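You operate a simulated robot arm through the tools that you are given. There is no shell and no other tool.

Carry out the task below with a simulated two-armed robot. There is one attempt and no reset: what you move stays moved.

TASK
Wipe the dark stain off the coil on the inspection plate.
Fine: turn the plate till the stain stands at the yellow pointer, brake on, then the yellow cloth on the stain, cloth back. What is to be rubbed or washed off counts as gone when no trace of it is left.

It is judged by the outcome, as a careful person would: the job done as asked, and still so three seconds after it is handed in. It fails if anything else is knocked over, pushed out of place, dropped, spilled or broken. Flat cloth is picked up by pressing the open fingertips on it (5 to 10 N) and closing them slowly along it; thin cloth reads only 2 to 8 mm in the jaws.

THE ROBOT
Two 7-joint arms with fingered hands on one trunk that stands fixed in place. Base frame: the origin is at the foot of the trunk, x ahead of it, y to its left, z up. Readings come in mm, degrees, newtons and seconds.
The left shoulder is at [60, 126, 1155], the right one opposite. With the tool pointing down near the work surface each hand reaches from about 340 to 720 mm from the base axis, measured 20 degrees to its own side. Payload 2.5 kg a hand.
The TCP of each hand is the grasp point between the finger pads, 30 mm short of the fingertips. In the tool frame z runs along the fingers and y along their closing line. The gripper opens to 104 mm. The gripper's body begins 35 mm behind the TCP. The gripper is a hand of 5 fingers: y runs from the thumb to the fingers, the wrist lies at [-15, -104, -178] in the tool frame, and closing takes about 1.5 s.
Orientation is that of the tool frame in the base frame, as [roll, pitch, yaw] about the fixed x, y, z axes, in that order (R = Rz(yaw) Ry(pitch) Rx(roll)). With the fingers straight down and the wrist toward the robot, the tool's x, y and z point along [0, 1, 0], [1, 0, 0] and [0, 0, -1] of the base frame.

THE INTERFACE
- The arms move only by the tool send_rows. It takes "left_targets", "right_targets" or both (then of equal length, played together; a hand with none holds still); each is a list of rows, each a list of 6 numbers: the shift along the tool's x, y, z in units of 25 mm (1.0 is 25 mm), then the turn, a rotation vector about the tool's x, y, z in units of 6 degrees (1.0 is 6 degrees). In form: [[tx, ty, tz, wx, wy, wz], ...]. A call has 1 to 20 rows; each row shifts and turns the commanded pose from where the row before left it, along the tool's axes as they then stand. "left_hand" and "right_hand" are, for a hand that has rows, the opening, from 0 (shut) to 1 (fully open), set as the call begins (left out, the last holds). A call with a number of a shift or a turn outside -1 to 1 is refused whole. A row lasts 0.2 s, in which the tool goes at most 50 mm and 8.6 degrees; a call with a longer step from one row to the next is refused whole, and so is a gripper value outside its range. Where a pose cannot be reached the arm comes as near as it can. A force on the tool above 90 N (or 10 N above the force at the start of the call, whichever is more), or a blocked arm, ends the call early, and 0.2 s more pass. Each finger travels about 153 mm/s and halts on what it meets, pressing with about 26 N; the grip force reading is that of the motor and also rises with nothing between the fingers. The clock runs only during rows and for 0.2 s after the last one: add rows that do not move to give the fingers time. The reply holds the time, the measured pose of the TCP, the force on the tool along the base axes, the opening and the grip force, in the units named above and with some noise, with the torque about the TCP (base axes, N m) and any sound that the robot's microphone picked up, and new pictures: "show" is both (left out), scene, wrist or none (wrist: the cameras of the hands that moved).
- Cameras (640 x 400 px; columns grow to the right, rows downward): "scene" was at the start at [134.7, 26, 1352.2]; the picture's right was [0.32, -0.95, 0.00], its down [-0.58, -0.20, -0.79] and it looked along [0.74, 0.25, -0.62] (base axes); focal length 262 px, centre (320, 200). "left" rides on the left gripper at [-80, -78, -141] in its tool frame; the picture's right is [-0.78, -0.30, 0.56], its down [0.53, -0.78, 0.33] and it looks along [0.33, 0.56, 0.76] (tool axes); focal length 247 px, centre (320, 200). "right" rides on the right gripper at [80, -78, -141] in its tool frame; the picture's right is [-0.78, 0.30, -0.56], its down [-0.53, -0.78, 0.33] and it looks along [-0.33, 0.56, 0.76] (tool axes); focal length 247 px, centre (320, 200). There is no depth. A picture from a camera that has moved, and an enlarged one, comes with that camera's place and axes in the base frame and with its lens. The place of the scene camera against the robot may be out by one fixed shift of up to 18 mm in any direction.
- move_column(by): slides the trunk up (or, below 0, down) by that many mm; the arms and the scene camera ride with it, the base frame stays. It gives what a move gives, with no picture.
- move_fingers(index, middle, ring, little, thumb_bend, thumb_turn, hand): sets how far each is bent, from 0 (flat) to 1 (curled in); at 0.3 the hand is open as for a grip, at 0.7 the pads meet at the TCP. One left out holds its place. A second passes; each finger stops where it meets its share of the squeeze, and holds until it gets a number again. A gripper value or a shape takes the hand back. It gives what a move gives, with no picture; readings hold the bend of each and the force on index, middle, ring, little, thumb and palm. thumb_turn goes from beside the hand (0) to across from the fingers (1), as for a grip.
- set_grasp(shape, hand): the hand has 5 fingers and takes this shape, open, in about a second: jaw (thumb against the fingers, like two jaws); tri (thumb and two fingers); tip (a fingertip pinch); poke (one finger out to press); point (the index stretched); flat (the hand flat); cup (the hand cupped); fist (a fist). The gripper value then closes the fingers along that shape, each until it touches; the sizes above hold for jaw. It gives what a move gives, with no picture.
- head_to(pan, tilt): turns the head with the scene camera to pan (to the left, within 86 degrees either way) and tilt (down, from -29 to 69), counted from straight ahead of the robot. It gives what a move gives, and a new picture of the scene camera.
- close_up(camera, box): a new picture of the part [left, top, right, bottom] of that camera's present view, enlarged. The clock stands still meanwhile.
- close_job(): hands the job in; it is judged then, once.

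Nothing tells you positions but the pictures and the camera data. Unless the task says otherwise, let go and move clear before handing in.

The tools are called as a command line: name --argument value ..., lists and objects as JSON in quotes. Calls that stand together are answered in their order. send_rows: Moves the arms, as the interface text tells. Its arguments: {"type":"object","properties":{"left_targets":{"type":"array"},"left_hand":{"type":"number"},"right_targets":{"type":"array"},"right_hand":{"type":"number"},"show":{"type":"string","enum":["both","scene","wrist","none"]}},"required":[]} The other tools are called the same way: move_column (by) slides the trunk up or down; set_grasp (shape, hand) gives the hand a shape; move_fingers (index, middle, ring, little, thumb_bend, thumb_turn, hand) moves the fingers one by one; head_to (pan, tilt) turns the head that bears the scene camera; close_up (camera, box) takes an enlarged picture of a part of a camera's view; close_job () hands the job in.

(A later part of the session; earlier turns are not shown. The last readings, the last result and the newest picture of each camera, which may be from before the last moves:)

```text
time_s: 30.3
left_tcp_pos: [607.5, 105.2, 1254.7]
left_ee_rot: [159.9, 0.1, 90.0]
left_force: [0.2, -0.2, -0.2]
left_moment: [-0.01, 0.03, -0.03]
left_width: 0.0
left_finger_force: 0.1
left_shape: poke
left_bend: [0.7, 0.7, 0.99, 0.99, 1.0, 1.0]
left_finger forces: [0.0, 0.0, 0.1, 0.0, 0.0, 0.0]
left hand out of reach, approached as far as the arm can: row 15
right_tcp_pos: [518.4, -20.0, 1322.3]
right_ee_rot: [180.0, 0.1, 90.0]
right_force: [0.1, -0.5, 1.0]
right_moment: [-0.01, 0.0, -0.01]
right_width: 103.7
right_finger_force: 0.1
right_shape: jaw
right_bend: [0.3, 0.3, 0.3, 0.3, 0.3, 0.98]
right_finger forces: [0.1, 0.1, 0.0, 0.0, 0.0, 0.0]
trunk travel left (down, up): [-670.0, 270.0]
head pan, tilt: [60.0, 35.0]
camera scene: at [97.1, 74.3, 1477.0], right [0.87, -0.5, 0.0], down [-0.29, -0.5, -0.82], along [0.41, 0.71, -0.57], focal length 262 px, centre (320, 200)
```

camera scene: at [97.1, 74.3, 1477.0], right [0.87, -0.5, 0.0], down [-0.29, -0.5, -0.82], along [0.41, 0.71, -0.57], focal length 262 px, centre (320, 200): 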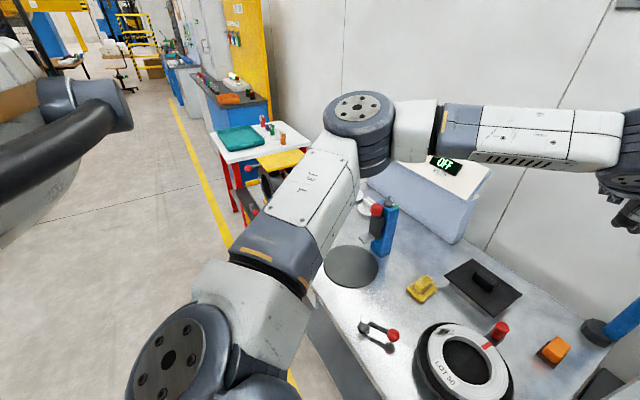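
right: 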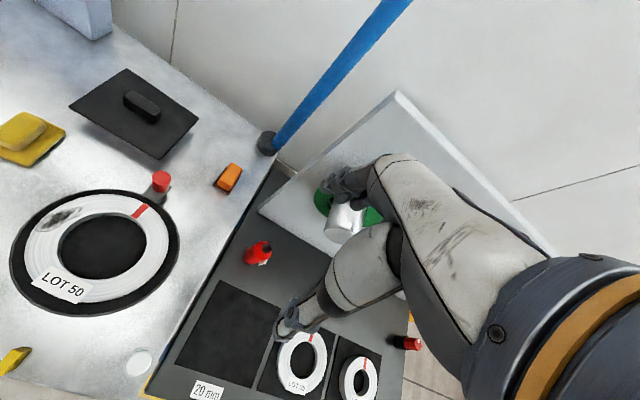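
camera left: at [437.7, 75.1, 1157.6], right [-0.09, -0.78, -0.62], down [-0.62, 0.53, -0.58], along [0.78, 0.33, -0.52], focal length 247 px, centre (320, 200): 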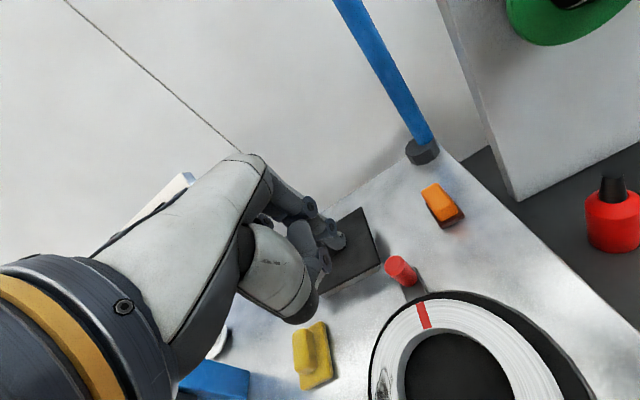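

With the hand near shoulder height the spot is reachable. I'll park the right hand back and up, then lower the trunk so the left hand comes down to peg height in this posture.

send_rows --right_targets '[[-0.5, -0.75, -0.5, 0, 0, 0], [-0.5, -0.75, -0.5, 0, 0, 0], [-0.5, -0.75, -0.5, 0, 0, 0], [-0.5, -0.75, -0.5, 0, 0, 0], [-0.5, -0.75, -0.5, 0, 0, 0], [-0.5, -0.75, -0.5, 0, 0, 0], [-0.5, -0.75, -0.5, 0, 0, 0], [-0.5, -0.75, -0.5, 0, 0, 0]]' --left_targets '[[0, 0.27, -0.75, 0, 0, 0], [0, 0.27, -0.75, 0, 0, 0], [0, 0, 0, 0, 0, 0], [0, 0, 0, 0, 0, 0], [0, 0, 0, 0, 0, 0], [0, 0, 0, 0, 0, 0], [0, 0, 0, 0, 0, 0], [0, 0, 0, 0, 0, 0]]' --show "none"

move_column --by -300

head_to --pan 15 --tilt 30

close_up --camera "left" --box '[0, 0, 640, 400]'

close_up --camera "right" --box '[0, 0, 640, 400]'

```text
time_s: 32.1
left_tcp_pos: [603.7, 107.2, 1285.7]
left_ee_rot: [159.8, 0.1, 89.8]
left_force: [-1.5, 0.0, 0.5]
left_moment: [0.02, -0.01, -0.01]
left_width: 0.0
left_finger_force: 0.0
left_shape: poke
left_bend: [0.7, 0.7, 0.99, 0.99, 1.0, 1.0]
left_finger forces: [0.0, 0.1, 0.0, 0.0, 0.0, 0.0]
left hand out of reach, approached as far as the arm can: row 1, 2
right_tcp_pos: [368.2, -121.5, 1423.6]
right_ee_rot: [180.0, 0.0, 90.0]
right_force: [-0.6, 0.8, 0.3]
right_moment: [0.02, 0.0, 0.01]
right_width: 103.5
right_finger_force: 0.1
right_shape: jaw
right_bend: [0.3, 0.3, 0.3, 0.3, 0.3, 0.98]
right_finger forces: [0.0, 0.0, 0.0, 0.1, 0.1, 0.0]
trunk travel left (down, up): [-670.0, 270.0]
head pan, tilt: [60.0, 35.0]
```

```text
time_s: 35.1
left_tcp_pos: [604.6, 107.5, 984.5]
left_ee_rot: [160.0, 0.1, 90.0]
left_force: [-0.1, 0.2, 0.2]
left_moment: [-0.02, -0.01, -0.02]
left_width: 0.3
left_finger_force: 0.0
left_shape: poke
left_bend: [0.7, 0.7, 0.99, 0.99, 1.0, 1.0]
left_finger forces: [0.0, 0.1, 0.1, 0.0, 0.0, 0.1]
right_tcp_pos: [368.8, -119.9, 1124.1]
right_ee_rot: [-180.0, 0.0, 89.9]
right_force: [-0.8, 0.7, -0.1]
right_moment: [0.0, 0.01, 0.02]
right_width: 103.3
right_finger_force: 0.1
right_shape: jaw
right_bend: [0.3, 0.3, 0.3, 0.3, 0.3, 0.98]
right_finger forces: [0.0, 0.0, 0.0, 0.0, 0.0, 0.0]
trunk travel left (down, up): [-370.0, 570.0]
head pan, tilt: [60.0, 35.0]
```

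```text
time_s: 36.2
left_tcp_pos: [604.4, 107.5, 984.9]
left_ee_rot: [160.0, 0.2, 89.9]
left_force: [-0.3, 0.0, 0.5]
left_moment: [-0.01, 0.0, -0.01]
left_width: 0.0
left_finger_force: 0.1
left_shape: poke
left_bend: [0.7, 0.7, 0.99, 0.99, 1.0, 1.0]
left_finger forces: [0.0, 0.1, 0.0, 0.0, 0.0, 0.1]
right_tcp_pos: [369.4, -120.3, 1123.6]
right_ee_rot: [-180.0, 0.0, 89.9]
right_force: [-0.2, -0.1, 0.0]
right_moment: [0.0, 0.02, -0.02]
right_width: 104.0
right_finger_force: 0.0
right_shape: jaw
right_bend: [0.3, 0.3, 0.3, 0.3, 0.3, 0.98]
right_finger forces: [0.1, 0.0, 0.1, 0.0, 0.0, 0.0]
trunk travel left (down, up): [-370.0, 570.0]
head pan, tilt: [15.0, 30.0]
camera scene: at [140.4, 21.6, 1184.7], right [0.26, -0.97, 0.0], down [-0.48, -0.13, -0.87], along [0.84, 0.22, -0.5], focal length 262 px, centre (320, 200)
```

scene: 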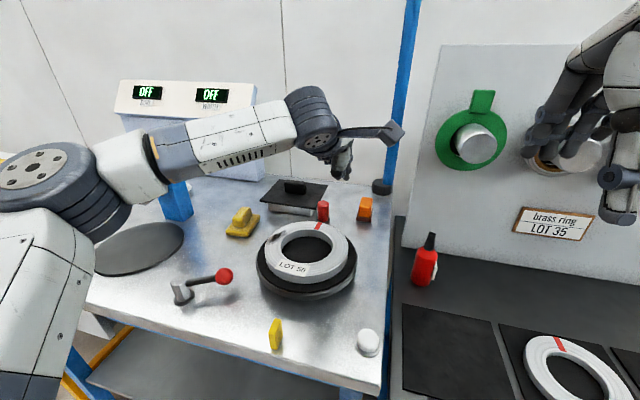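

```text
1.00 times, centred on (320, 200) of left (not enlarged: the box is as wide or as high as the picture)
camera zoom: at [481.4, 28.3, 1091.7], right [-0.09, -0.78, -0.62], down [-0.61, 0.53, -0.58], along [0.78, 0.33, -0.52], focal length 247 px, centre (320, 200)
```

zoom: 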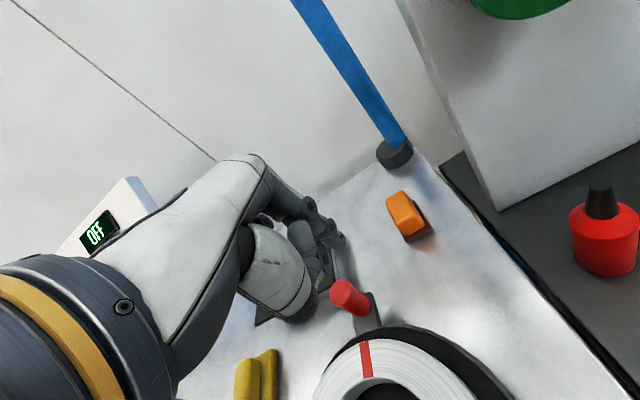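

```text
1.00 times, centred on (320, 200) of right (not enlarged: the box is as wide or as high as the picture)
camera zoom: at [293.4, -41.7, 1264.4], right [0.3, -0.78, 0.56], down [-0.78, -0.53, -0.33], along [0.56, -0.33, -0.76], focal length 247 px, centre (320, 200)
```

zoom: 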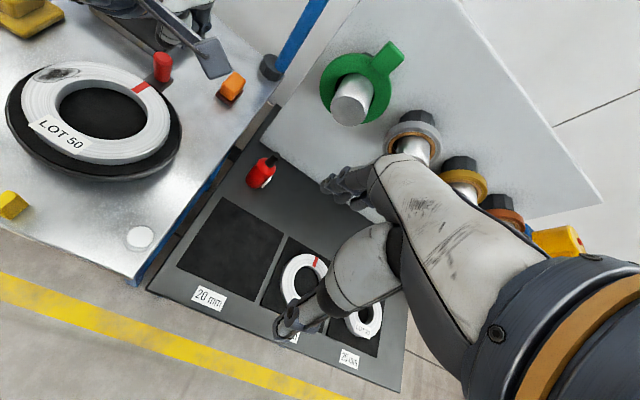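

I now re-measure the peg with zooms from two cameras before lowering the fingers.

close_up --camera "left" --box '[280, 220, 440, 400]'

close_up --camera "right" --box '[0, 0, 240, 150]'

close_up --camera "scene" --box '[230, 120, 410, 310]'

```text
2.22 times, centred on (360, 310) of left
camera zoom: at [481.4, 28.3, 1091.7], right [-0.09, -0.78, -0.62], down [-0.61, 0.53, -0.58], along [0.78, 0.33, -0.52], focal length 549 px, centre (231, -44)
```

zoom: 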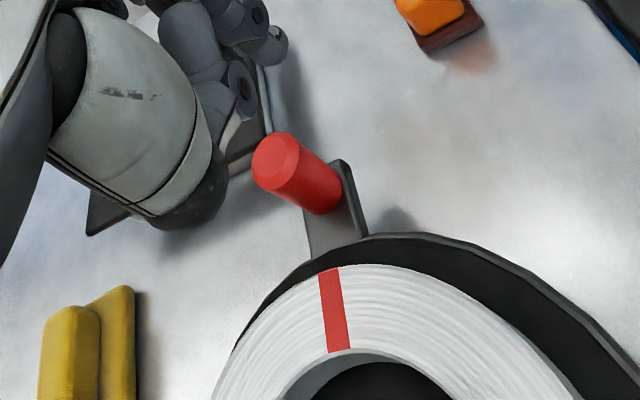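

```text
2.67 times, centred on (120, 75) of right
camera zoom: at [293.4, -41.7, 1264.4], right [0.3, -0.78, 0.56], down [-0.78, -0.53, -0.33], along [0.56, -0.33, -0.76], focal length 659 px, centre (853, 533)
```

zoom: 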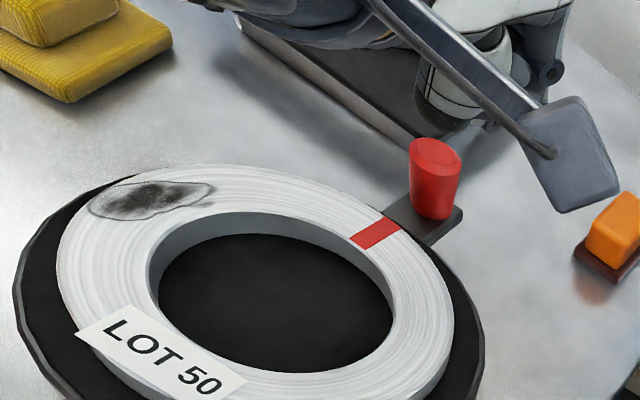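

```text
2.11 times, centred on (320, 215) of scene
camera zoom: at [140.4, 21.6, 1184.7], right [0.26, -0.97, 0.0], down [-0.48, -0.13, -0.87], along [0.84, 0.22, -0.5], focal length 551 px, centre (320, 168)
```

zoom: 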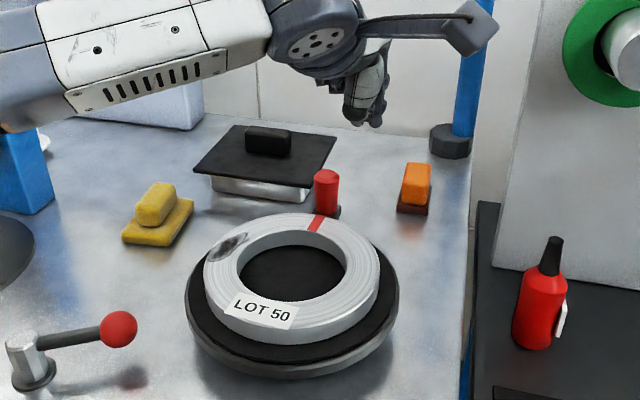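

The peg is near (620, 146), top ≈ 893, base ≈ 845, radius 11. I'll shift the hand a bit further right for clearance before lowering.

send_rows --left_targets '[[-0.35, 0, 0.2, 0, 0, 0], [-0.35, 0, 0.2, 0, 0, 0], [0, 0, 0, 0, 0, 0]]' --show "none"

close_up --camera "left" --box '[280, 180, 400, 320]'

```text
time_s: 37.0
left_tcp_pos: [604.5, 106.8, 984.8]
left_ee_rot: [159.9, 0.1, 90.1]
left_force: [1.1, 0.7, -0.1]
left_moment: [-0.02, -0.01, 0.02]
left_width: 0.0
left_finger_force: 0.2
left_shape: poke
left_bend: [0.7, 0.7, 0.99, 0.99, 1.0, 1.0]
left_finger forces: [0.0, 0.1, 0.0, 0.1, 0.0, 0.2]
left hand out of reach, approached as far as the arm can: row 1, 2
right_tcp_pos: [368.7, -119.4, 1122.9]
right_ee_rot: [-179.9, -0.1, 90.0]
right_force: [0.7, 0.2, 0.0]
right_moment: [0.01, -0.01, 0.03]
right_width: 103.6
right_finger_force: 0.0
right_shape: jaw
right_bend: [0.3, 0.3, 0.3, 0.3, 0.3, 0.98]
right_finger forces: [0.1, 0.0, 0.1, 0.0, 0.0, 0.1]
trunk travel left (down, up): [-370.0, 570.0]
head pan, tilt: [15.0, 30.0]
```

```text
2.86 times, centred on (340, 250) of left
camera zoom: at [481.4, 28.3, 1091.8], right [-0.09, -0.78, -0.62], down [-0.61, 0.53, -0.58], along [0.78, 0.33, -0.52], focal length 706 px, centre (263, 57)
```

zoom: 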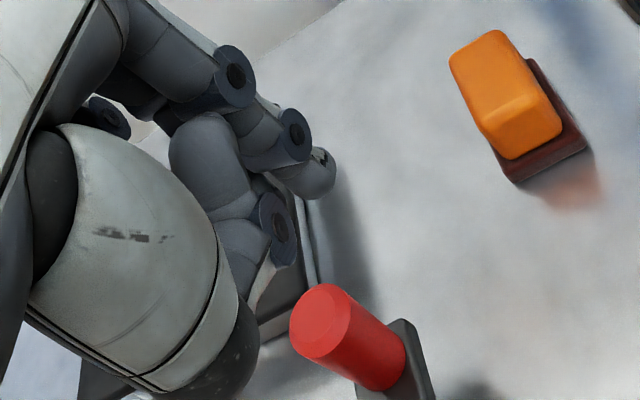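

I'll yaw to 60° here, which pulls the wrist back to the left and should free up reach.

send_rows --left_targets '[[0, 0, 0, 0, -0.342, 0.94], [0, 0, 0, 0, -0.342, 0.94], [0, 0, 0, 0, -0.342, 0.94], [0, 0, 0, 0, -0.342, 0.94], [0, 0, 0, 0, -0.342, 0.94], [0, 0, 0, 0, 0, 0]]' --show "none"

send_rows --left_targets '[[-0.2, 0.4, 0.15, 0, 0, 0], [-0.2, 0.4, 0.15, 0, 0, 0], [-0.2, 0.4, 0.15, 0, 0, 0], [0, 0, 0, 0, 0, 0]]'

```text
time_s: 38.4
left_tcp_pos: [604.6, 106.4, 984.3]
left_ee_rot: [159.8, -0.1, 60.1]
left_force: [-0.2, -0.1, -0.2]
left_moment: [0.0, 0.01, 0.04]
left_width: 0.0
left_finger_force: 0.0
left_shape: poke
left_bend: [0.7, 0.7, 0.99, 0.99, 1.0, 1.0]
left_finger forces: [0.1, 0.1, 0.0, 0.0, 0.1, 0.0]
right_tcp_pos: [369.1, -120.2, 1122.4]
right_ee_rot: [180.0, 0.1, 90.0]
right_force: [0.4, 0.6, 0.9]
right_moment: [0.02, 0.03, 0.02]
right_width: 103.7
right_finger_force: 0.1
right_shape: jaw
right_bend: [0.3, 0.3, 0.3, 0.3, 0.3, 0.98]
right_finger forces: [0.0, 0.0, 0.1, 0.0, 0.0, 0.0]
trunk travel left (down, up): [-370.0, 570.0]
head pan, tilt: [15.0, 30.0]
```

```text
time_s: 39.4
left_tcp_pos: [621.9, 80.1, 980.8]
left_ee_rot: [159.8, 0.1, 60.0]
left_force: [-0.1, 0.7, 0.1]
left_moment: [-0.03, 0.01, 0.01]
left_width: 0.1
left_finger_force: 0.1
left_shape: poke
left_bend: [0.7, 0.7, 0.99, 0.99, 1.0, 1.0]
left_finger forces: [0.0, 0.0, 0.0, 0.0, 0.0, 0.0]
left hand out of reach, approached as far as the arm can: row 3
right_tcp_pos: [370.2, -120.7, 1123.5]
right_ee_rot: [179.9, 0.1, 90.1]
right_force: [0.4, 0.2, 0.1]
right_moment: [0.05, 0.03, 0.0]
right_width: 103.6
right_finger_force: 0.0
right_shape: jaw
right_bend: [0.3, 0.3, 0.3, 0.3, 0.3, 0.98]
right_finger forces: [0.0, 0.1, 0.0, 0.0, 0.0, 0.0]
trunk travel left (down, up): [-370.0, 570.0]
head pan, tilt: [15.0, 30.0]
camera scene: at [140.5, 21.5, 1184.7], right [0.26, -0.97, 0.0], down [-0.48, -0.13, -0.87], along [0.84, 0.22, -0.5], focal length 262 px, centre (320, 200)
camera left: at [474.6, 72.3, 1088.6], right [-0.46, -0.63, -0.62], down [-0.26, 0.77, -0.58], along [0.85, -0.1, -0.52], focal length 247 px, centre (320, 200)
```

scene: 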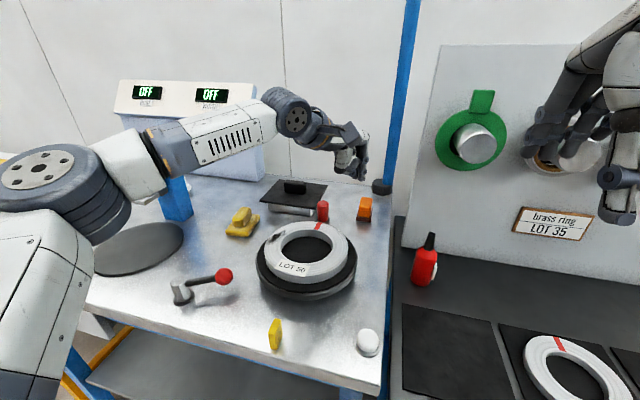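
left: 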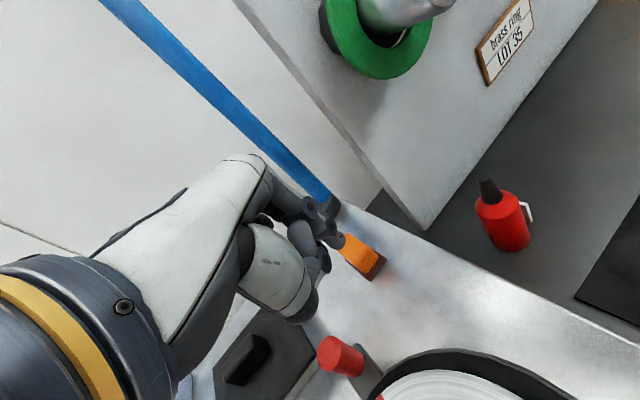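

Now the fingers stand to the right of the peg at (622, 80). I'll lower the trunk 85 mm so the fingertips come to about 25 mm below the peg's top.

move_column --by -85

close_up --camera "left" --box '[240, 180, 440, 400]'

close_up --camera "scene" --box '[230, 120, 410, 310]'

close_up --camera "right" --box '[0, 0, 260, 180]'

```text
time_s: 40.6
left_tcp_pos: [621.3, 79.1, 897.3]
left_ee_rot: [159.7, 0.0, 60.0]
left_force: [0.1, 0.9, 0.1]
left_moment: [0.03, -0.03, 0.0]
left_width: 0.2
left_finger_force: 0.2
left_shape: poke
left_bend: [0.7, 0.7, 0.99, 0.99, 1.0, 1.0]
left_finger forces: [0.1, 0.0, 0.0, 0.0, 0.1, 0.1]
right_tcp_pos: [368.4, -120.4, 1037.7]
right_ee_rot: [-180.0, 0.0, 89.9]
right_force: [0.5, -1.2, -0.7]
right_moment: [0.01, 0.0, -0.01]
right_width: 103.8
right_finger_force: 0.1
right_shape: jaw
right_bend: [0.3, 0.3, 0.3, 0.3, 0.3, 0.98]
right_finger forces: [0.0, 0.1, 0.1, 0.0, 0.0, 0.0]
trunk travel left (down, up): [-285.0, 655.0]
head pan, tilt: [15.0, 30.0]
```

```text
1.82 times, centred on (340, 290) of left
camera zoom: at [474.4, 72.3, 1003.8], right [-0.46, -0.63, -0.62], down [-0.26, 0.77, -0.58], along [0.85, -0.1, -0.52], focal length 449 px, centre (284, 36)
```

zoom: 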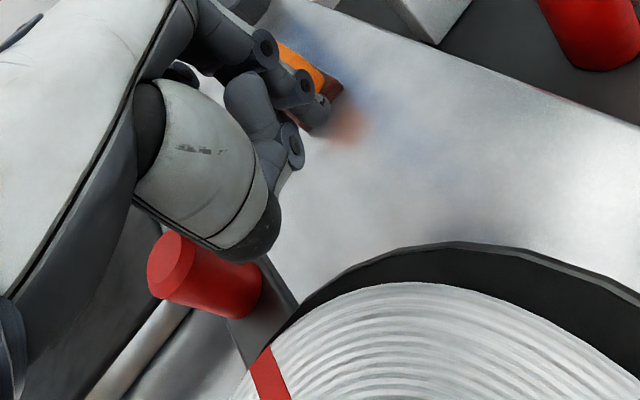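

```text
2.11 times, centred on (320, 215) of scene
camera zoom: at [140.4, 21.5, 1099.8], right [0.26, -0.97, 0.0], down [-0.48, -0.13, -0.87], along [0.84, 0.22, -0.5], focal length 551 px, centre (320, 168)
```

zoom: 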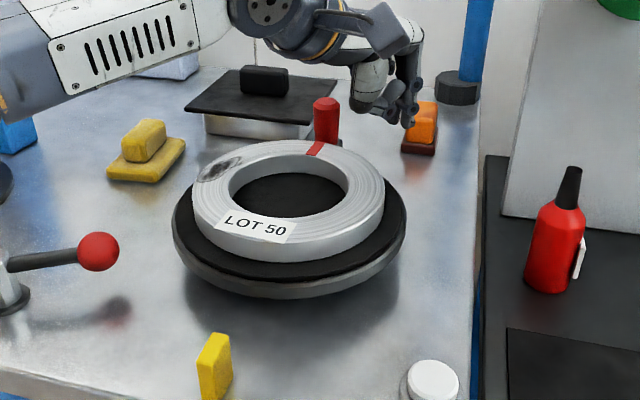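

```text
2.22 times, centred on (130, 90) of right
camera zoom: at [293.3, -41.6, 1179.4], right [0.3, -0.78, 0.56], down [-0.78, -0.54, -0.33], along [0.56, -0.33, -0.76], focal length 549 px, centre (742, 444)
```

zoom: 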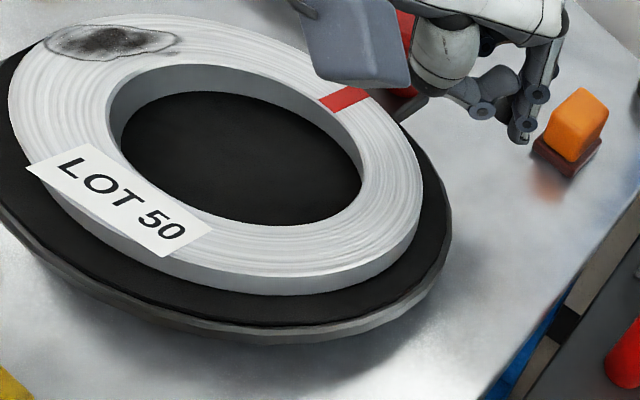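

The thumb would crowd the peg, so I'll swing the thumb to beside the hand, leaving just the two fingers as a pushing hook.

move_fingers --hand "left" --thumb_turn 0 --thumb_bend 0.6

close_up --camera "left" --box '[240, 180, 440, 400]'

close_up --camera "scene" --box '[320, 120, 400, 200]'

close_up --camera "right" --box '[120, 0, 300, 120]'

```text
time_s: 41.6
left_tcp_pos: [620.8, 78.9, 897.1]
left_ee_rot: [159.8, 0.1, 60.0]
left_force: [-0.3, 0.9, -0.6]
left_moment: [0.0, 0.01, -0.02]
left_width: 96.5
left_finger_force: 0.0
left_shape: fingers
left_bend: [0.7, 0.7, 0.99, 0.99, 0.6, 0.0]
left_finger forces: [0.0, 0.0, 0.1, 0.0, 0.0, 0.1]
right_tcp_pos: [369.6, -120.0, 1038.4]
right_ee_rot: [-179.9, -0.1, 90.0]
right_force: [0.3, 0.6, -0.2]
right_moment: [0.03, 0.03, -0.04]
right_width: 103.6
right_finger_force: 0.0
right_shape: jaw
right_bend: [0.3, 0.3, 0.3, 0.3, 0.3, 0.98]
right_finger forces: [0.1, 0.1, 0.0, 0.1, 0.0, 0.0]
trunk travel left (down, up): [-285.0, 655.0]
head pan, tilt: [15.0, 30.0]
```

```text
1.82 times, centred on (340, 290) of left
camera zoom: at [474.4, 72.3, 1003.7], right [-0.46, -0.63, -0.62], down [-0.26, 0.77, -0.58], along [0.85, -0.1, -0.52], focal length 449 px, centre (284, 36)
```

zoom: 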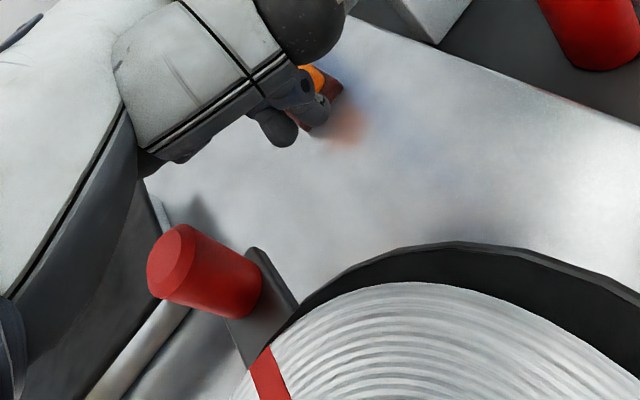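

```text
5.00 times, centred on (360, 160) of scene
camera zoom: at [140.5, 21.5, 1099.8], right [0.26, -0.97, 0.0], down [-0.48, -0.13, -0.87], along [0.84, 0.22, -0.5], focal length 1308 px, centre (120, 400)
```

zoom: 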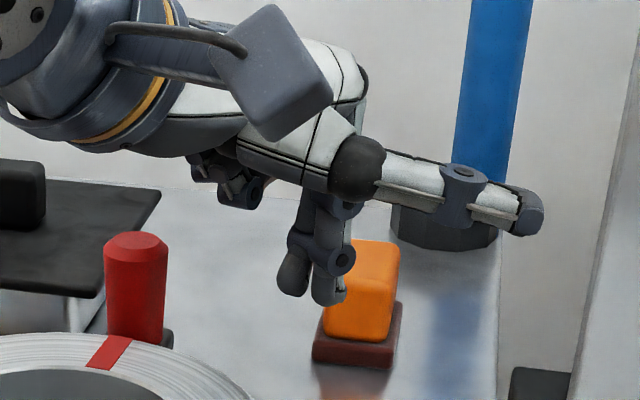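

```text
3.33 times, centred on (210, 60) of right
camera zoom: at [293.4, -41.7, 1179.4], right [0.3, -0.78, 0.56], down [-0.78, -0.53, -0.33], along [0.56, -0.33, -0.76], focal length 823 px, centre (687, 667)
```

zoom: 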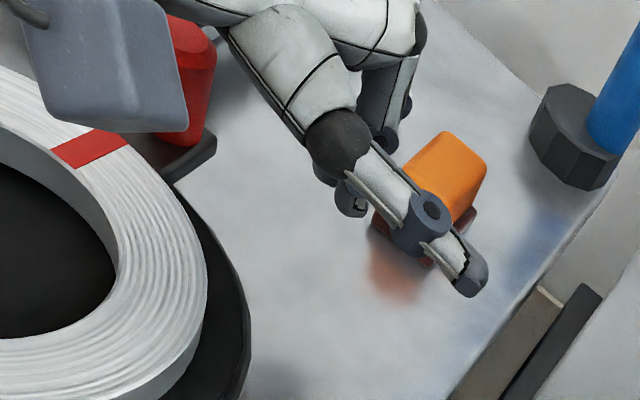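

Now the two fingers form a clean hook. I'll slide +y about 58 mm to bring the pads next to the peg, watching the force.

send_rows --left_targets '[[0.264, -0.117, -0.043, 0, 0, 0], [0.264, -0.117, -0.043, 0, 0, 0], [0.264, -0.117, -0.043, 0, 0, 0], [0.264, -0.117, -0.043, 0, 0, 0], [0.264, -0.117, -0.043, 0, 0, 0], [0.264, -0.117, -0.043, 0, 0, 0], [0.264, -0.117, -0.043, 0, 0, 0], [0.264, -0.117, -0.043, 0, 0, 0]]'

close_up --camera "scene" --box '[230, 120, 410, 310]'

```text
time_s: 43.4
left_tcp_pos: [625.1, 136.8, 896.8]
left_ee_rot: [159.7, 0.0, 60.0]
left_force: [-0.3, 0.4, 0.2]
left_moment: [0.01, -0.01, -0.04]
left_width: 96.6
left_finger_force: 0.1
left_shape: fingers
left_bend: [0.7, 0.7, 0.99, 0.99, 0.6, 0.0]
left_finger forces: [0.0, 0.1, 0.1, 0.2, 0.1, 0.0]
right_tcp_pos: [370.2, -120.8, 1039.1]
right_ee_rot: [-179.9, 0.0, 89.9]
right_force: [0.5, -0.7, 0.2]
right_moment: [-0.02, 0.01, 0.01]
right_width: 103.7
right_finger_force: 0.0
right_shape: jaw
right_bend: [0.3, 0.3, 0.3, 0.3, 0.3, 0.98]
right_finger forces: [0.1, 0.0, 0.0, 0.1, 0.0, 0.0]
trunk travel left (down, up): [-285.0, 655.0]
head pan, tilt: [15.0, 30.0]
camera scene: at [140.5, 21.5, 1099.8], right [0.26, -0.97, 0.0], down [-0.48, -0.13, -0.87], along [0.84, 0.22, -0.5], focal length 262 px, centre (320, 200)
camera left: at [479.2, 130.2, 1003.9], right [-0.46, -0.63, -0.62], down [-0.26, 0.77, -0.58], along [0.85, -0.1, -0.52], focal length 247 px, centre (320, 200)
```

scene: 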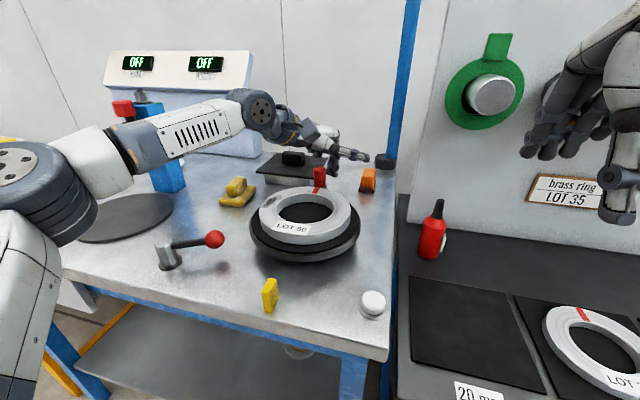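
left: 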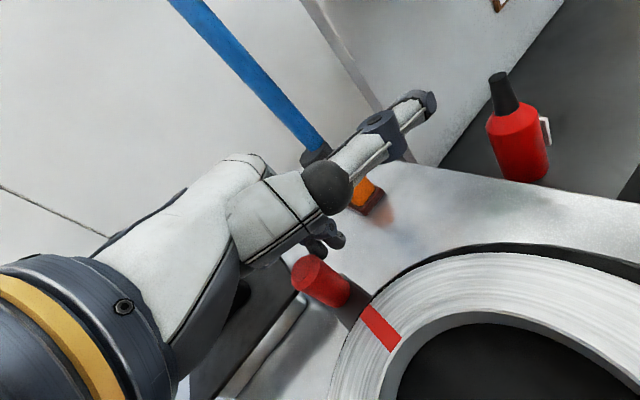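

```text
2.11 times, centred on (320, 215) of scene
camera zoom: at [140.5, 21.5, 1099.8], right [0.26, -0.97, 0.0], down [-0.48, -0.13, -0.87], along [0.84, 0.22, -0.5], focal length 551 px, centre (320, 168)
```

zoom: 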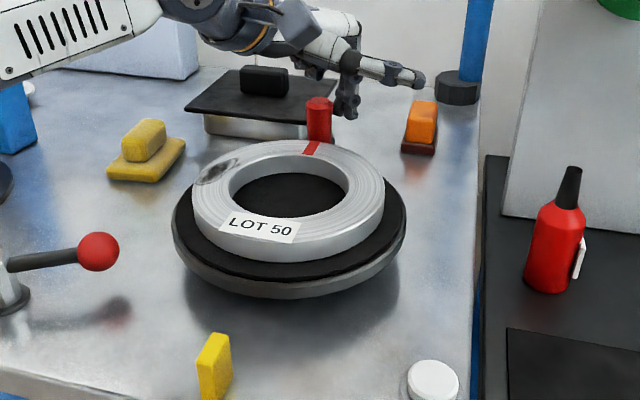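

The plate already moved a few degrees with almost no force, so the brake is off and it turns freely. I'll continue pushing the peg round the circle, turning the hand with it.

send_rows --left_targets '[[0.31, -0.178, -0.065, 0, 0.091, -0.251], [0.302, -0.19, -0.069, 0, 0.091, -0.251], [0.293, -0.201, -0.073, 0, 0.091, -0.251], [0.284, -0.212, -0.077, 0, 0.091, -0.251], [0.274, -0.223, -0.081, 0, 0.091, -0.251], [0.264, -0.234, -0.085, 0, 0.091, -0.251], [0.253, -0.243, -0.089, 0, 0.091, -0.251], [0.242, -0.253, -0.092, 0, 0.091, -0.251], [0.231, -0.262, -0.095, 0, 0.091, -0.251], [0.219, -0.271, -0.098, 0, 0.091, -0.251]]'

close_up --camera "scene" --box '[230, 120, 410, 310]'

```text
time_s: 45.6
left_tcp_pos: [596.5, 220.9, 894.4]
left_ee_rot: [159.9, 0.2, 76.1]
left_force: [0.2, -0.2, 0.3]
left_moment: [0.0, 0.03, 0.0]
left_width: 96.3
left_finger_force: 0.0
left_shape: fingers
left_bend: [0.7, 0.7, 0.99, 0.99, 0.6, 0.0]
left_finger forces: [0.0, 0.1, 0.1, 0.1, 0.0, 0.0]
right_tcp_pos: [370.9, -121.6, 1038.3]
right_ee_rot: [180.0, 0.0, 90.1]
right_force: [-0.2, 0.2, 0.0]
right_moment: [0.01, -0.03, 0.02]
right_width: 103.3
right_finger_force: 0.1
right_shape: jaw
right_bend: [0.3, 0.3, 0.3, 0.3, 0.3, 0.98]
right_finger forces: [0.0, 0.1, 0.0, 0.0, 0.0, 0.0]
trunk travel left (down, up): [-285.0, 655.0]
head pan, tilt: [15.0, 30.0]
camera scene: at [140.5, 21.5, 1099.7], right [0.26, -0.97, 0.0], down [-0.48, -0.13, -0.87], along [0.84, 0.22, -0.5], focal length 262 px, centre (320, 200)
camera left: at [458.3, 173.9, 1002.6], right [-0.27, -0.73, -0.62], down [-0.47, 0.67, -0.58], along [0.84, 0.14, -0.52], focal length 247 px, centre (320, 200)
```

scene: 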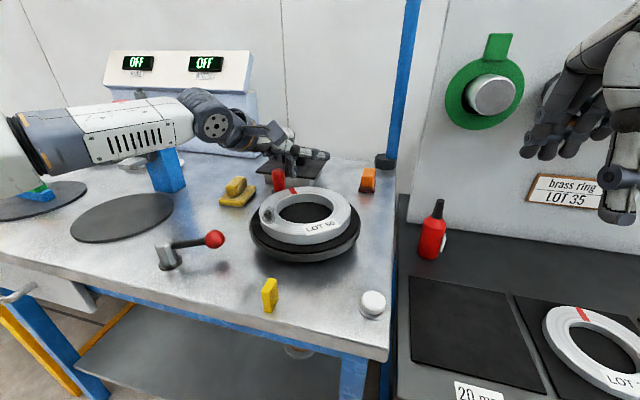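
left: 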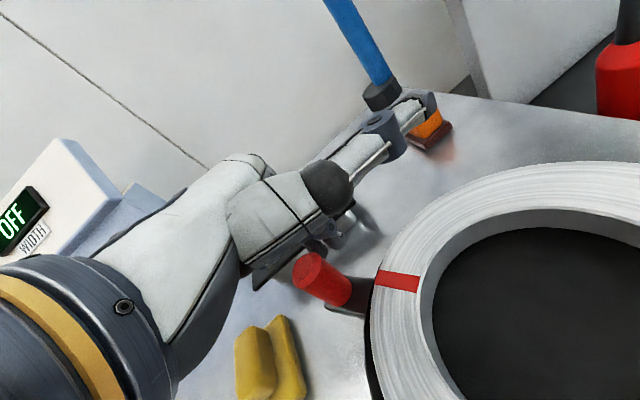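

```text
2.11 times, centred on (320, 215) of scene
camera zoom: at [140.5, 21.5, 1099.7], right [0.26, -0.97, 0.0], down [-0.48, -0.13, -0.87], along [0.84, 0.22, -0.5], focal length 551 px, centre (320, 168)
```

zoom: 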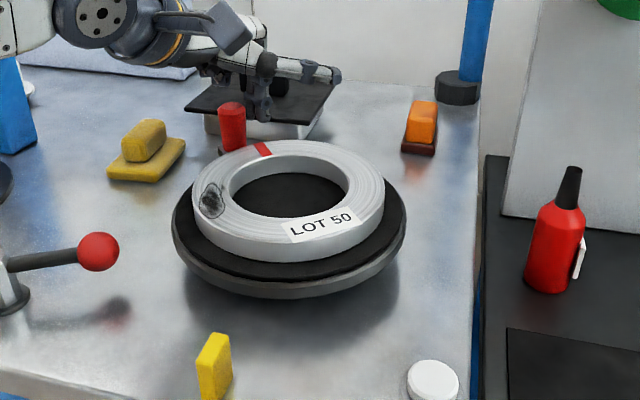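

The plate follows nicely, now about 40° turned. I'll continue another ~40°.

send_rows --left_targets '[[0.207, -0.279, -0.101, 0, 0.091, -0.251], [0.194, -0.286, -0.104, 0, 0.091, -0.251], [0.181, -0.293, -0.107, 0, 0.091, -0.251], [0.168, -0.3, -0.109, 0, 0.091, -0.251], [0.155, -0.306, -0.111, 0, 0.091, -0.251], [0.141, -0.312, -0.113, 0, 0.091, -0.251], [0.127, -0.317, -0.115, 0, 0.091, -0.251], [0.113, -0.321, -0.117, 0, 0.091, -0.251], [0.098, -0.325, -0.118, 0, 0.091, -0.251]]'

close_up --camera "scene" --box '[200, 120, 400, 320]'

close_up --camera "right" --box '[0, 0, 300, 300]'

```text
time_s: 47.6
left_tcp_pos: [529.3, 266.8, 896.3]
left_ee_rot: [159.7, 0.1, 90.5]
left_force: [-0.5, 0.9, 0.6]
left_moment: [-0.03, -0.03, 0.03]
left_width: 96.5
left_finger_force: 0.0
left_shape: fingers
left_bend: [0.7, 0.7, 0.99, 0.99, 0.6, 0.0]
left_finger forces: [0.1, 0.1, 0.0, 0.0, 0.1, 0.0]
right_tcp_pos: [369.7, -121.1, 1037.0]
right_ee_rot: [180.0, 0.0, 90.0]
right_force: [-0.4, 0.2, -0.7]
right_moment: [0.01, 0.0, 0.0]
right_width: 103.9
right_finger_force: 0.0
right_shape: jaw
right_bend: [0.3, 0.3, 0.3, 0.3, 0.3, 0.98]
right_finger forces: [0.0, 0.1, 0.1, 0.1, 0.0, 0.0]
trunk travel left (down, up): [-285.0, 655.0]
head pan, tilt: [15.0, 30.0]
camera scene: at [140.5, 21.5, 1099.7], right [0.26, -0.97, 0.0], down [-0.48, -0.13, -0.87], along [0.84, 0.22, -0.5], focal length 262 px, centre (320, 200)
camera left: at [407.3, 186.0, 1004.1], right [-0.08, -0.78, -0.62], down [-0.62, 0.53, -0.58], along [0.78, 0.34, -0.52], focal length 247 px, centre (320, 200)
```

scene: 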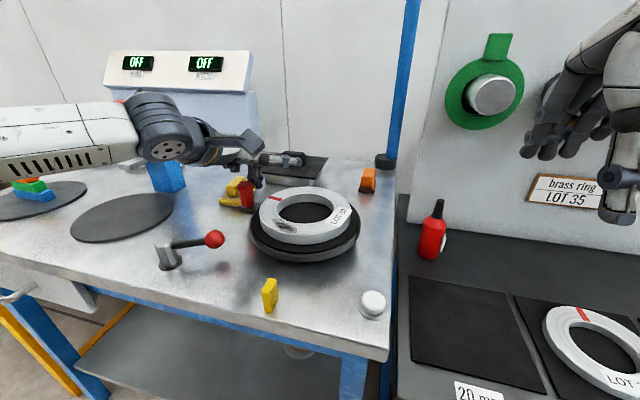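
left: 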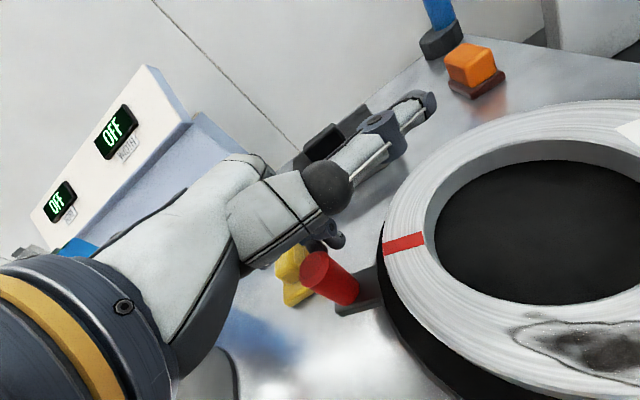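

```text
2.00 times, centred on (300, 220) of scene
camera zoom: at [140.5, 21.5, 1099.7], right [0.26, -0.97, 0.0], down [-0.48, -0.13, -0.87], along [0.84, 0.22, -0.5], focal length 523 px, centre (360, 160)
```

zoom: 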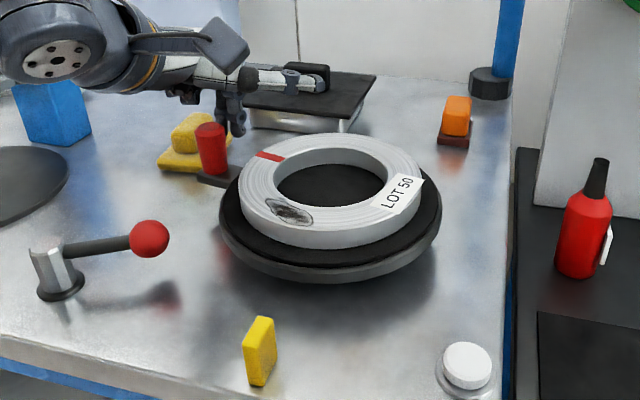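

```text
1.33 times, centred on (150, 150) of right
camera zoom: at [293.4, -41.7, 1179.4], right [0.3, -0.78, 0.56], down [-0.78, -0.53, -0.33], along [0.56, -0.33, -0.76], focal length 329 px, centre (547, 267)
```

zoom: 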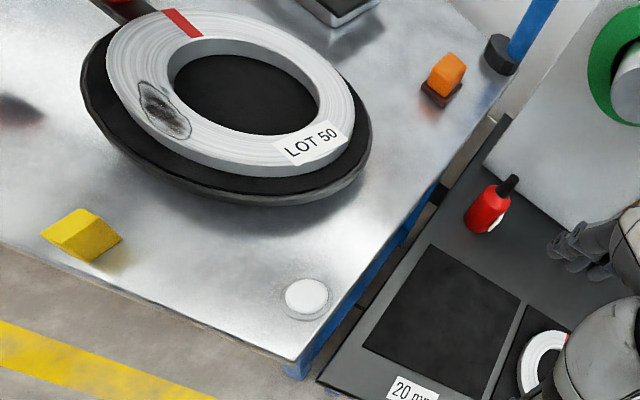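

The stain is now at about 162° and the pointer at about 177° as seen from the plate centre, so about 15° more.

send_rows --left_targets '[[0.084, -0.328, -0.119, 0, 0.091, -0.251], [0.069, -0.331, -0.12, 0, 0.091, -0.251], [0.054, -0.333, -0.121, 0, 0.091, -0.251], [0.02, -0.168, -0.061, 0, 0.045, -0.125], [0, 0, 0, 0, 0, 0]]'

close_up --camera "scene" --box '[200, 120, 400, 320]'

close_up --camera "right" --box '[0, 0, 300, 300]'

```text
time_s: 48.8
left_tcp_pos: [497.7, 268.5, 896.7]
left_ee_rot: [159.8, 0.1, 96.2]
left_force: [0.3, 0.5, 0.8]
left_moment: [0.01, 0.0, 0.03]
left_width: 96.4
left_finger_force: 0.3
left_shape: fingers
left_bend: [0.7, 0.7, 0.99, 0.99, 0.6, 0.0]
left_finger forces: [0.0, 0.3, 0.0, 0.0, 0.0, 0.0]
right_tcp_pos: [368.8, -121.7, 1037.3]
right_ee_rot: [179.9, 0.0, 90.0]
right_force: [-0.1, -0.5, -1.1]
right_moment: [0.03, 0.0, -0.01]
right_width: 103.6
right_finger_force: 0.1
right_shape: jaw
right_bend: [0.3, 0.3, 0.3, 0.3, 0.3, 0.98]
right_finger forces: [0.0, 0.0, 0.1, 0.0, 0.0, 0.0]
trunk travel left (down, up): [-285.0, 655.0]
head pan, tilt: [15.0, 30.0]
camera scene: at [140.5, 21.5, 1099.7], right [0.26, -0.97, 0.0], down [-0.48, -0.13, -0.87], along [0.84, 0.22, -0.5], focal length 262 px, centre (320, 200)
camera left: at [384.7, 177.6, 1004.1], right [0.0, -0.78, -0.62], down [-0.67, 0.46, -0.58], along [0.74, 0.41, -0.52], focal length 247 px, centre (320, 200)
```

scene: 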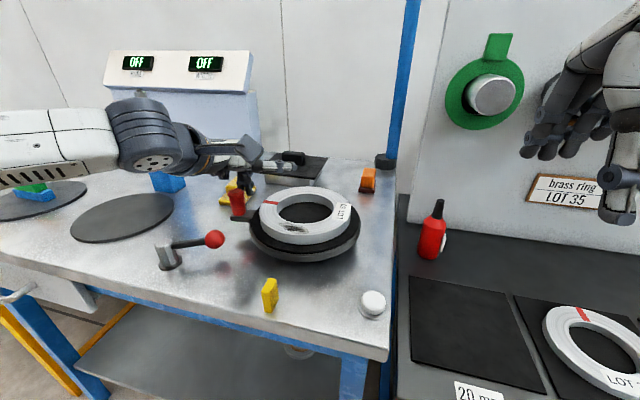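
left: 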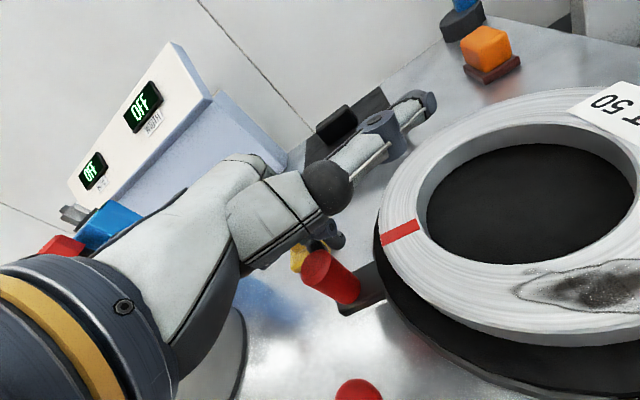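

```text
2.00 times, centred on (300, 220) of scene
camera zoom: at [140.5, 21.5, 1099.7], right [0.26, -0.97, 0.0], down [-0.48, -0.13, -0.87], along [0.84, 0.22, -0.5], focal length 523 px, centre (360, 160)
```

zoom: 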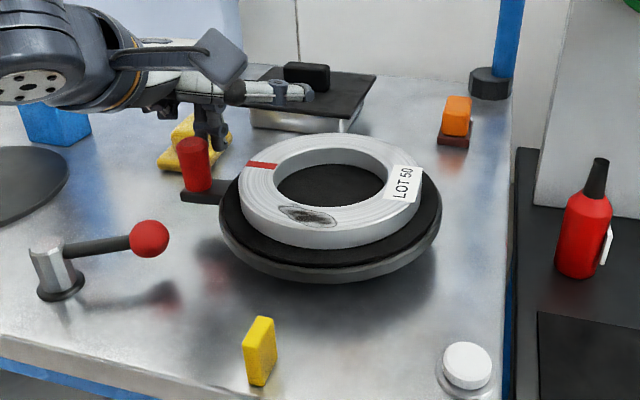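

```text
1.33 times, centred on (150, 150) of right
camera zoom: at [293.4, -41.6, 1179.4], right [0.3, -0.78, 0.56], down [-0.78, -0.53, -0.33], along [0.56, -0.33, -0.76], focal length 329 px, centre (547, 267)
```

zoom: 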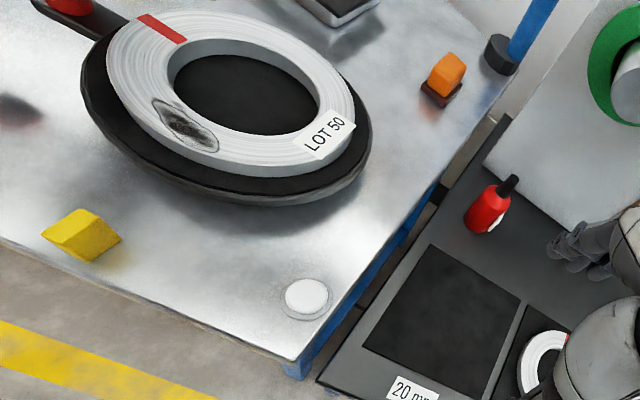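

The stain now lines up with the pointer (both near 179°). I'll back the fingers off the peg, lift clear, and look at the lever.

send_rows --left_targets '[[0, 0.3, 0.11, 0, 0, 0], [0, 0.3, 0.11, 0, 0, 0], [0, 0.3, 0.11, 0, 0, 0], [0, 0.27, -0.75, 0, 0, 0], [0, 0.27, -0.75, 0, 0, 0], [0, 0.27, -0.75, 0, 0, 0], [0, 0.27, -0.75, 0, 0, 0], [0, 0, 0, 0, 0, 0]]'

close_up --camera "scene" --box '[130, 180, 380, 340]'

close_up --camera "right" --box '[0, 0, 300, 300]'

```text
time_s: 50.6
left_tcp_pos: [523.3, 270.1, 974.6]
left_ee_rot: [159.8, 0.2, 96.2]
left_force: [-0.5, -0.3, 0.2]
left_moment: [-0.01, 0.01, -0.02]
left_width: 96.4
left_finger_force: 0.1
left_shape: fingers
left_bend: [0.7, 0.7, 0.99, 0.99, 0.6, 0.0]
left_finger forces: [0.0, 0.0, 0.0, 0.0, 0.2, 0.0]
right_tcp_pos: [368.6, -120.9, 1036.4]
right_ee_rot: [180.0, 0.0, 90.0]
right_force: [0.1, -0.1, 0.1]
right_moment: [-0.01, 0.04, 0.0]
right_width: 103.6
right_finger_force: 0.0
right_shape: jaw
right_bend: [0.3, 0.3, 0.3, 0.3, 0.3, 0.98]
right_finger forces: [0.1, 0.1, 0.1, 0.0, 0.0, 0.0]
trunk travel left (down, up): [-285.0, 655.0]
head pan, tilt: [15.0, 30.0]
camera scene: at [140.4, 21.5, 1099.8], right [0.26, -0.97, 0.0], down [-0.48, -0.13, -0.87], along [0.84, 0.22, -0.5], focal length 262 px, centre (320, 200)
camera left: at [408.7, 178.7, 1082.6], right [0.0, -0.78, -0.62], down [-0.67, 0.46, -0.58], along [0.74, 0.41, -0.52], focal length 247 px, centre (320, 200)
```

scene: 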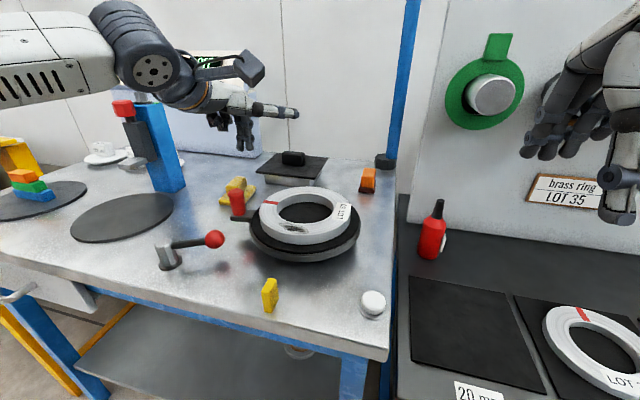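
left: 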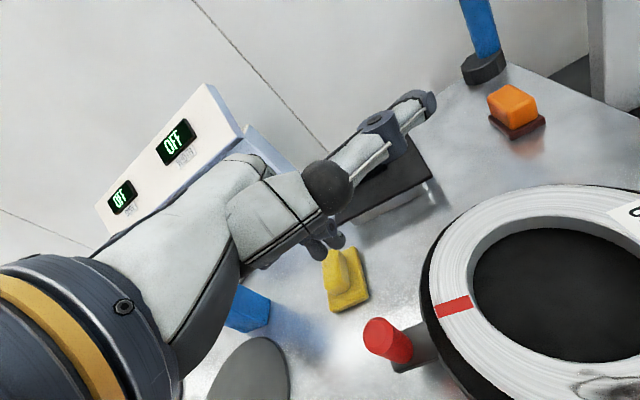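

```text
2.50 times, centred on (255, 260) of scene
camera zoom: at [140.4, 21.5, 1099.8], right [0.26, -0.97, 0.0], down [-0.48, -0.13, -0.87], along [0.84, 0.22, -0.5], focal length 654 px, centre (482, 50)
```

zoom: 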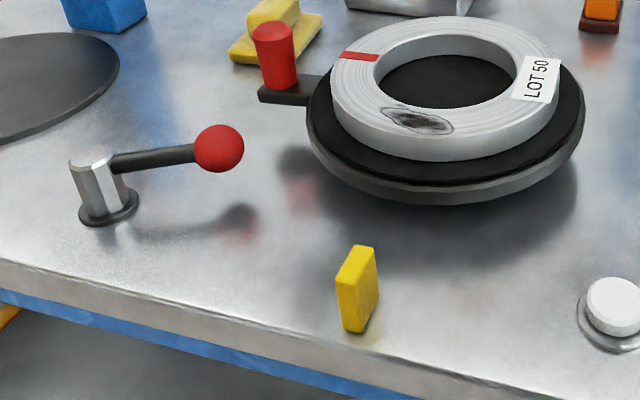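

```text
1.33 times, centred on (150, 150) of right
camera zoom: at [293.4, -41.7, 1179.4], right [0.3, -0.78, 0.56], down [-0.78, -0.53, -0.33], along [0.56, -0.33, -0.76], focal length 329 px, centre (547, 267)
```

zoom: 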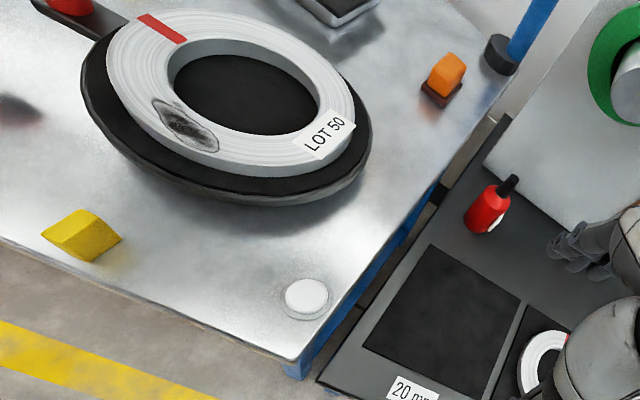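

The plate holds its position. Next is the lever: before going near it I'll fold the thumb so it can't touch the peg, and check the hand.

move_fingers --hand "left" --thumb_turn 0.3 --thumb_bend 1.0

close_up --camera "scene" --box '[180, 60, 320, 200]'

close_up --camera "left" --box '[200, 100, 440, 300]'

```text
time_s: 51.6
left_tcp_pos: [522.1, 270.4, 974.7]
left_ee_rot: [159.9, 0.2, 96.1]
left_force: [0.0, 0.5, 0.2]
left_moment: [-0.03, -0.03, -0.02]
left_width: 51.4
left_finger_force: 0.0
left_shape: fingers
left_bend: [0.7, 0.7, 0.99, 0.99, 1.0, 0.31]
left_finger forces: [0.0, 0.0, 0.0, 0.1, 0.0, 0.2]
right_tcp_pos: [370.3, -121.1, 1039.0]
right_ee_rot: [-180.0, 0.0, 90.1]
right_force: [0.6, -0.2, -0.5]
right_moment: [-0.05, -0.02, 0.0]
right_width: 103.8
right_finger_force: 0.0
right_shape: jaw
right_bend: [0.3, 0.3, 0.3, 0.3, 0.3, 0.98]
right_finger forces: [0.1, 0.0, 0.0, 0.0, 0.1, 0.0]
trunk travel left (down, up): [-285.0, 655.0]
head pan, tilt: [15.0, 30.0]
```

```text
2.86 times, centred on (250, 130) of scene
camera zoom: at [140.5, 21.5, 1099.8], right [0.26, -0.97, 0.0], down [-0.48, -0.13, -0.87], along [0.84, 0.22, -0.5], focal length 748 px, centre (520, 400)
```

zoom: 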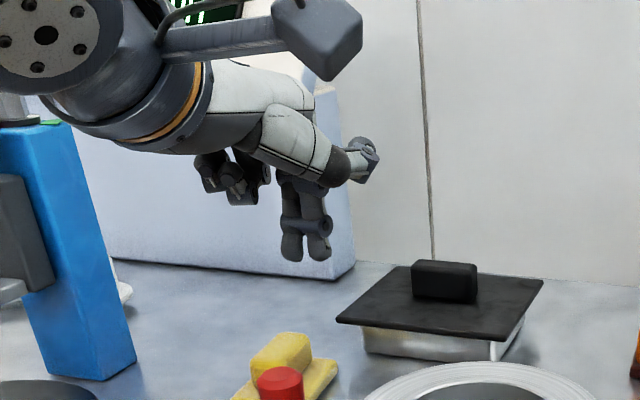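

```text
2.00 times, centred on (320, 200) of left
camera zoom: at [408.8, 178.7, 1082.2], right [0.0, -0.78, -0.62], down [-0.67, 0.46, -0.58], along [0.74, 0.41, -0.52], focal length 494 px, centre (320, 200)
```

zoom: 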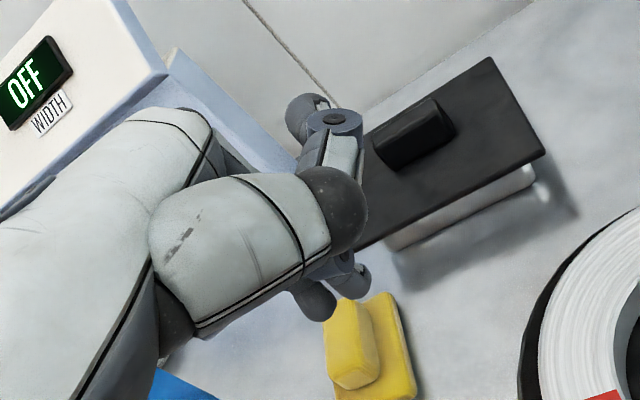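

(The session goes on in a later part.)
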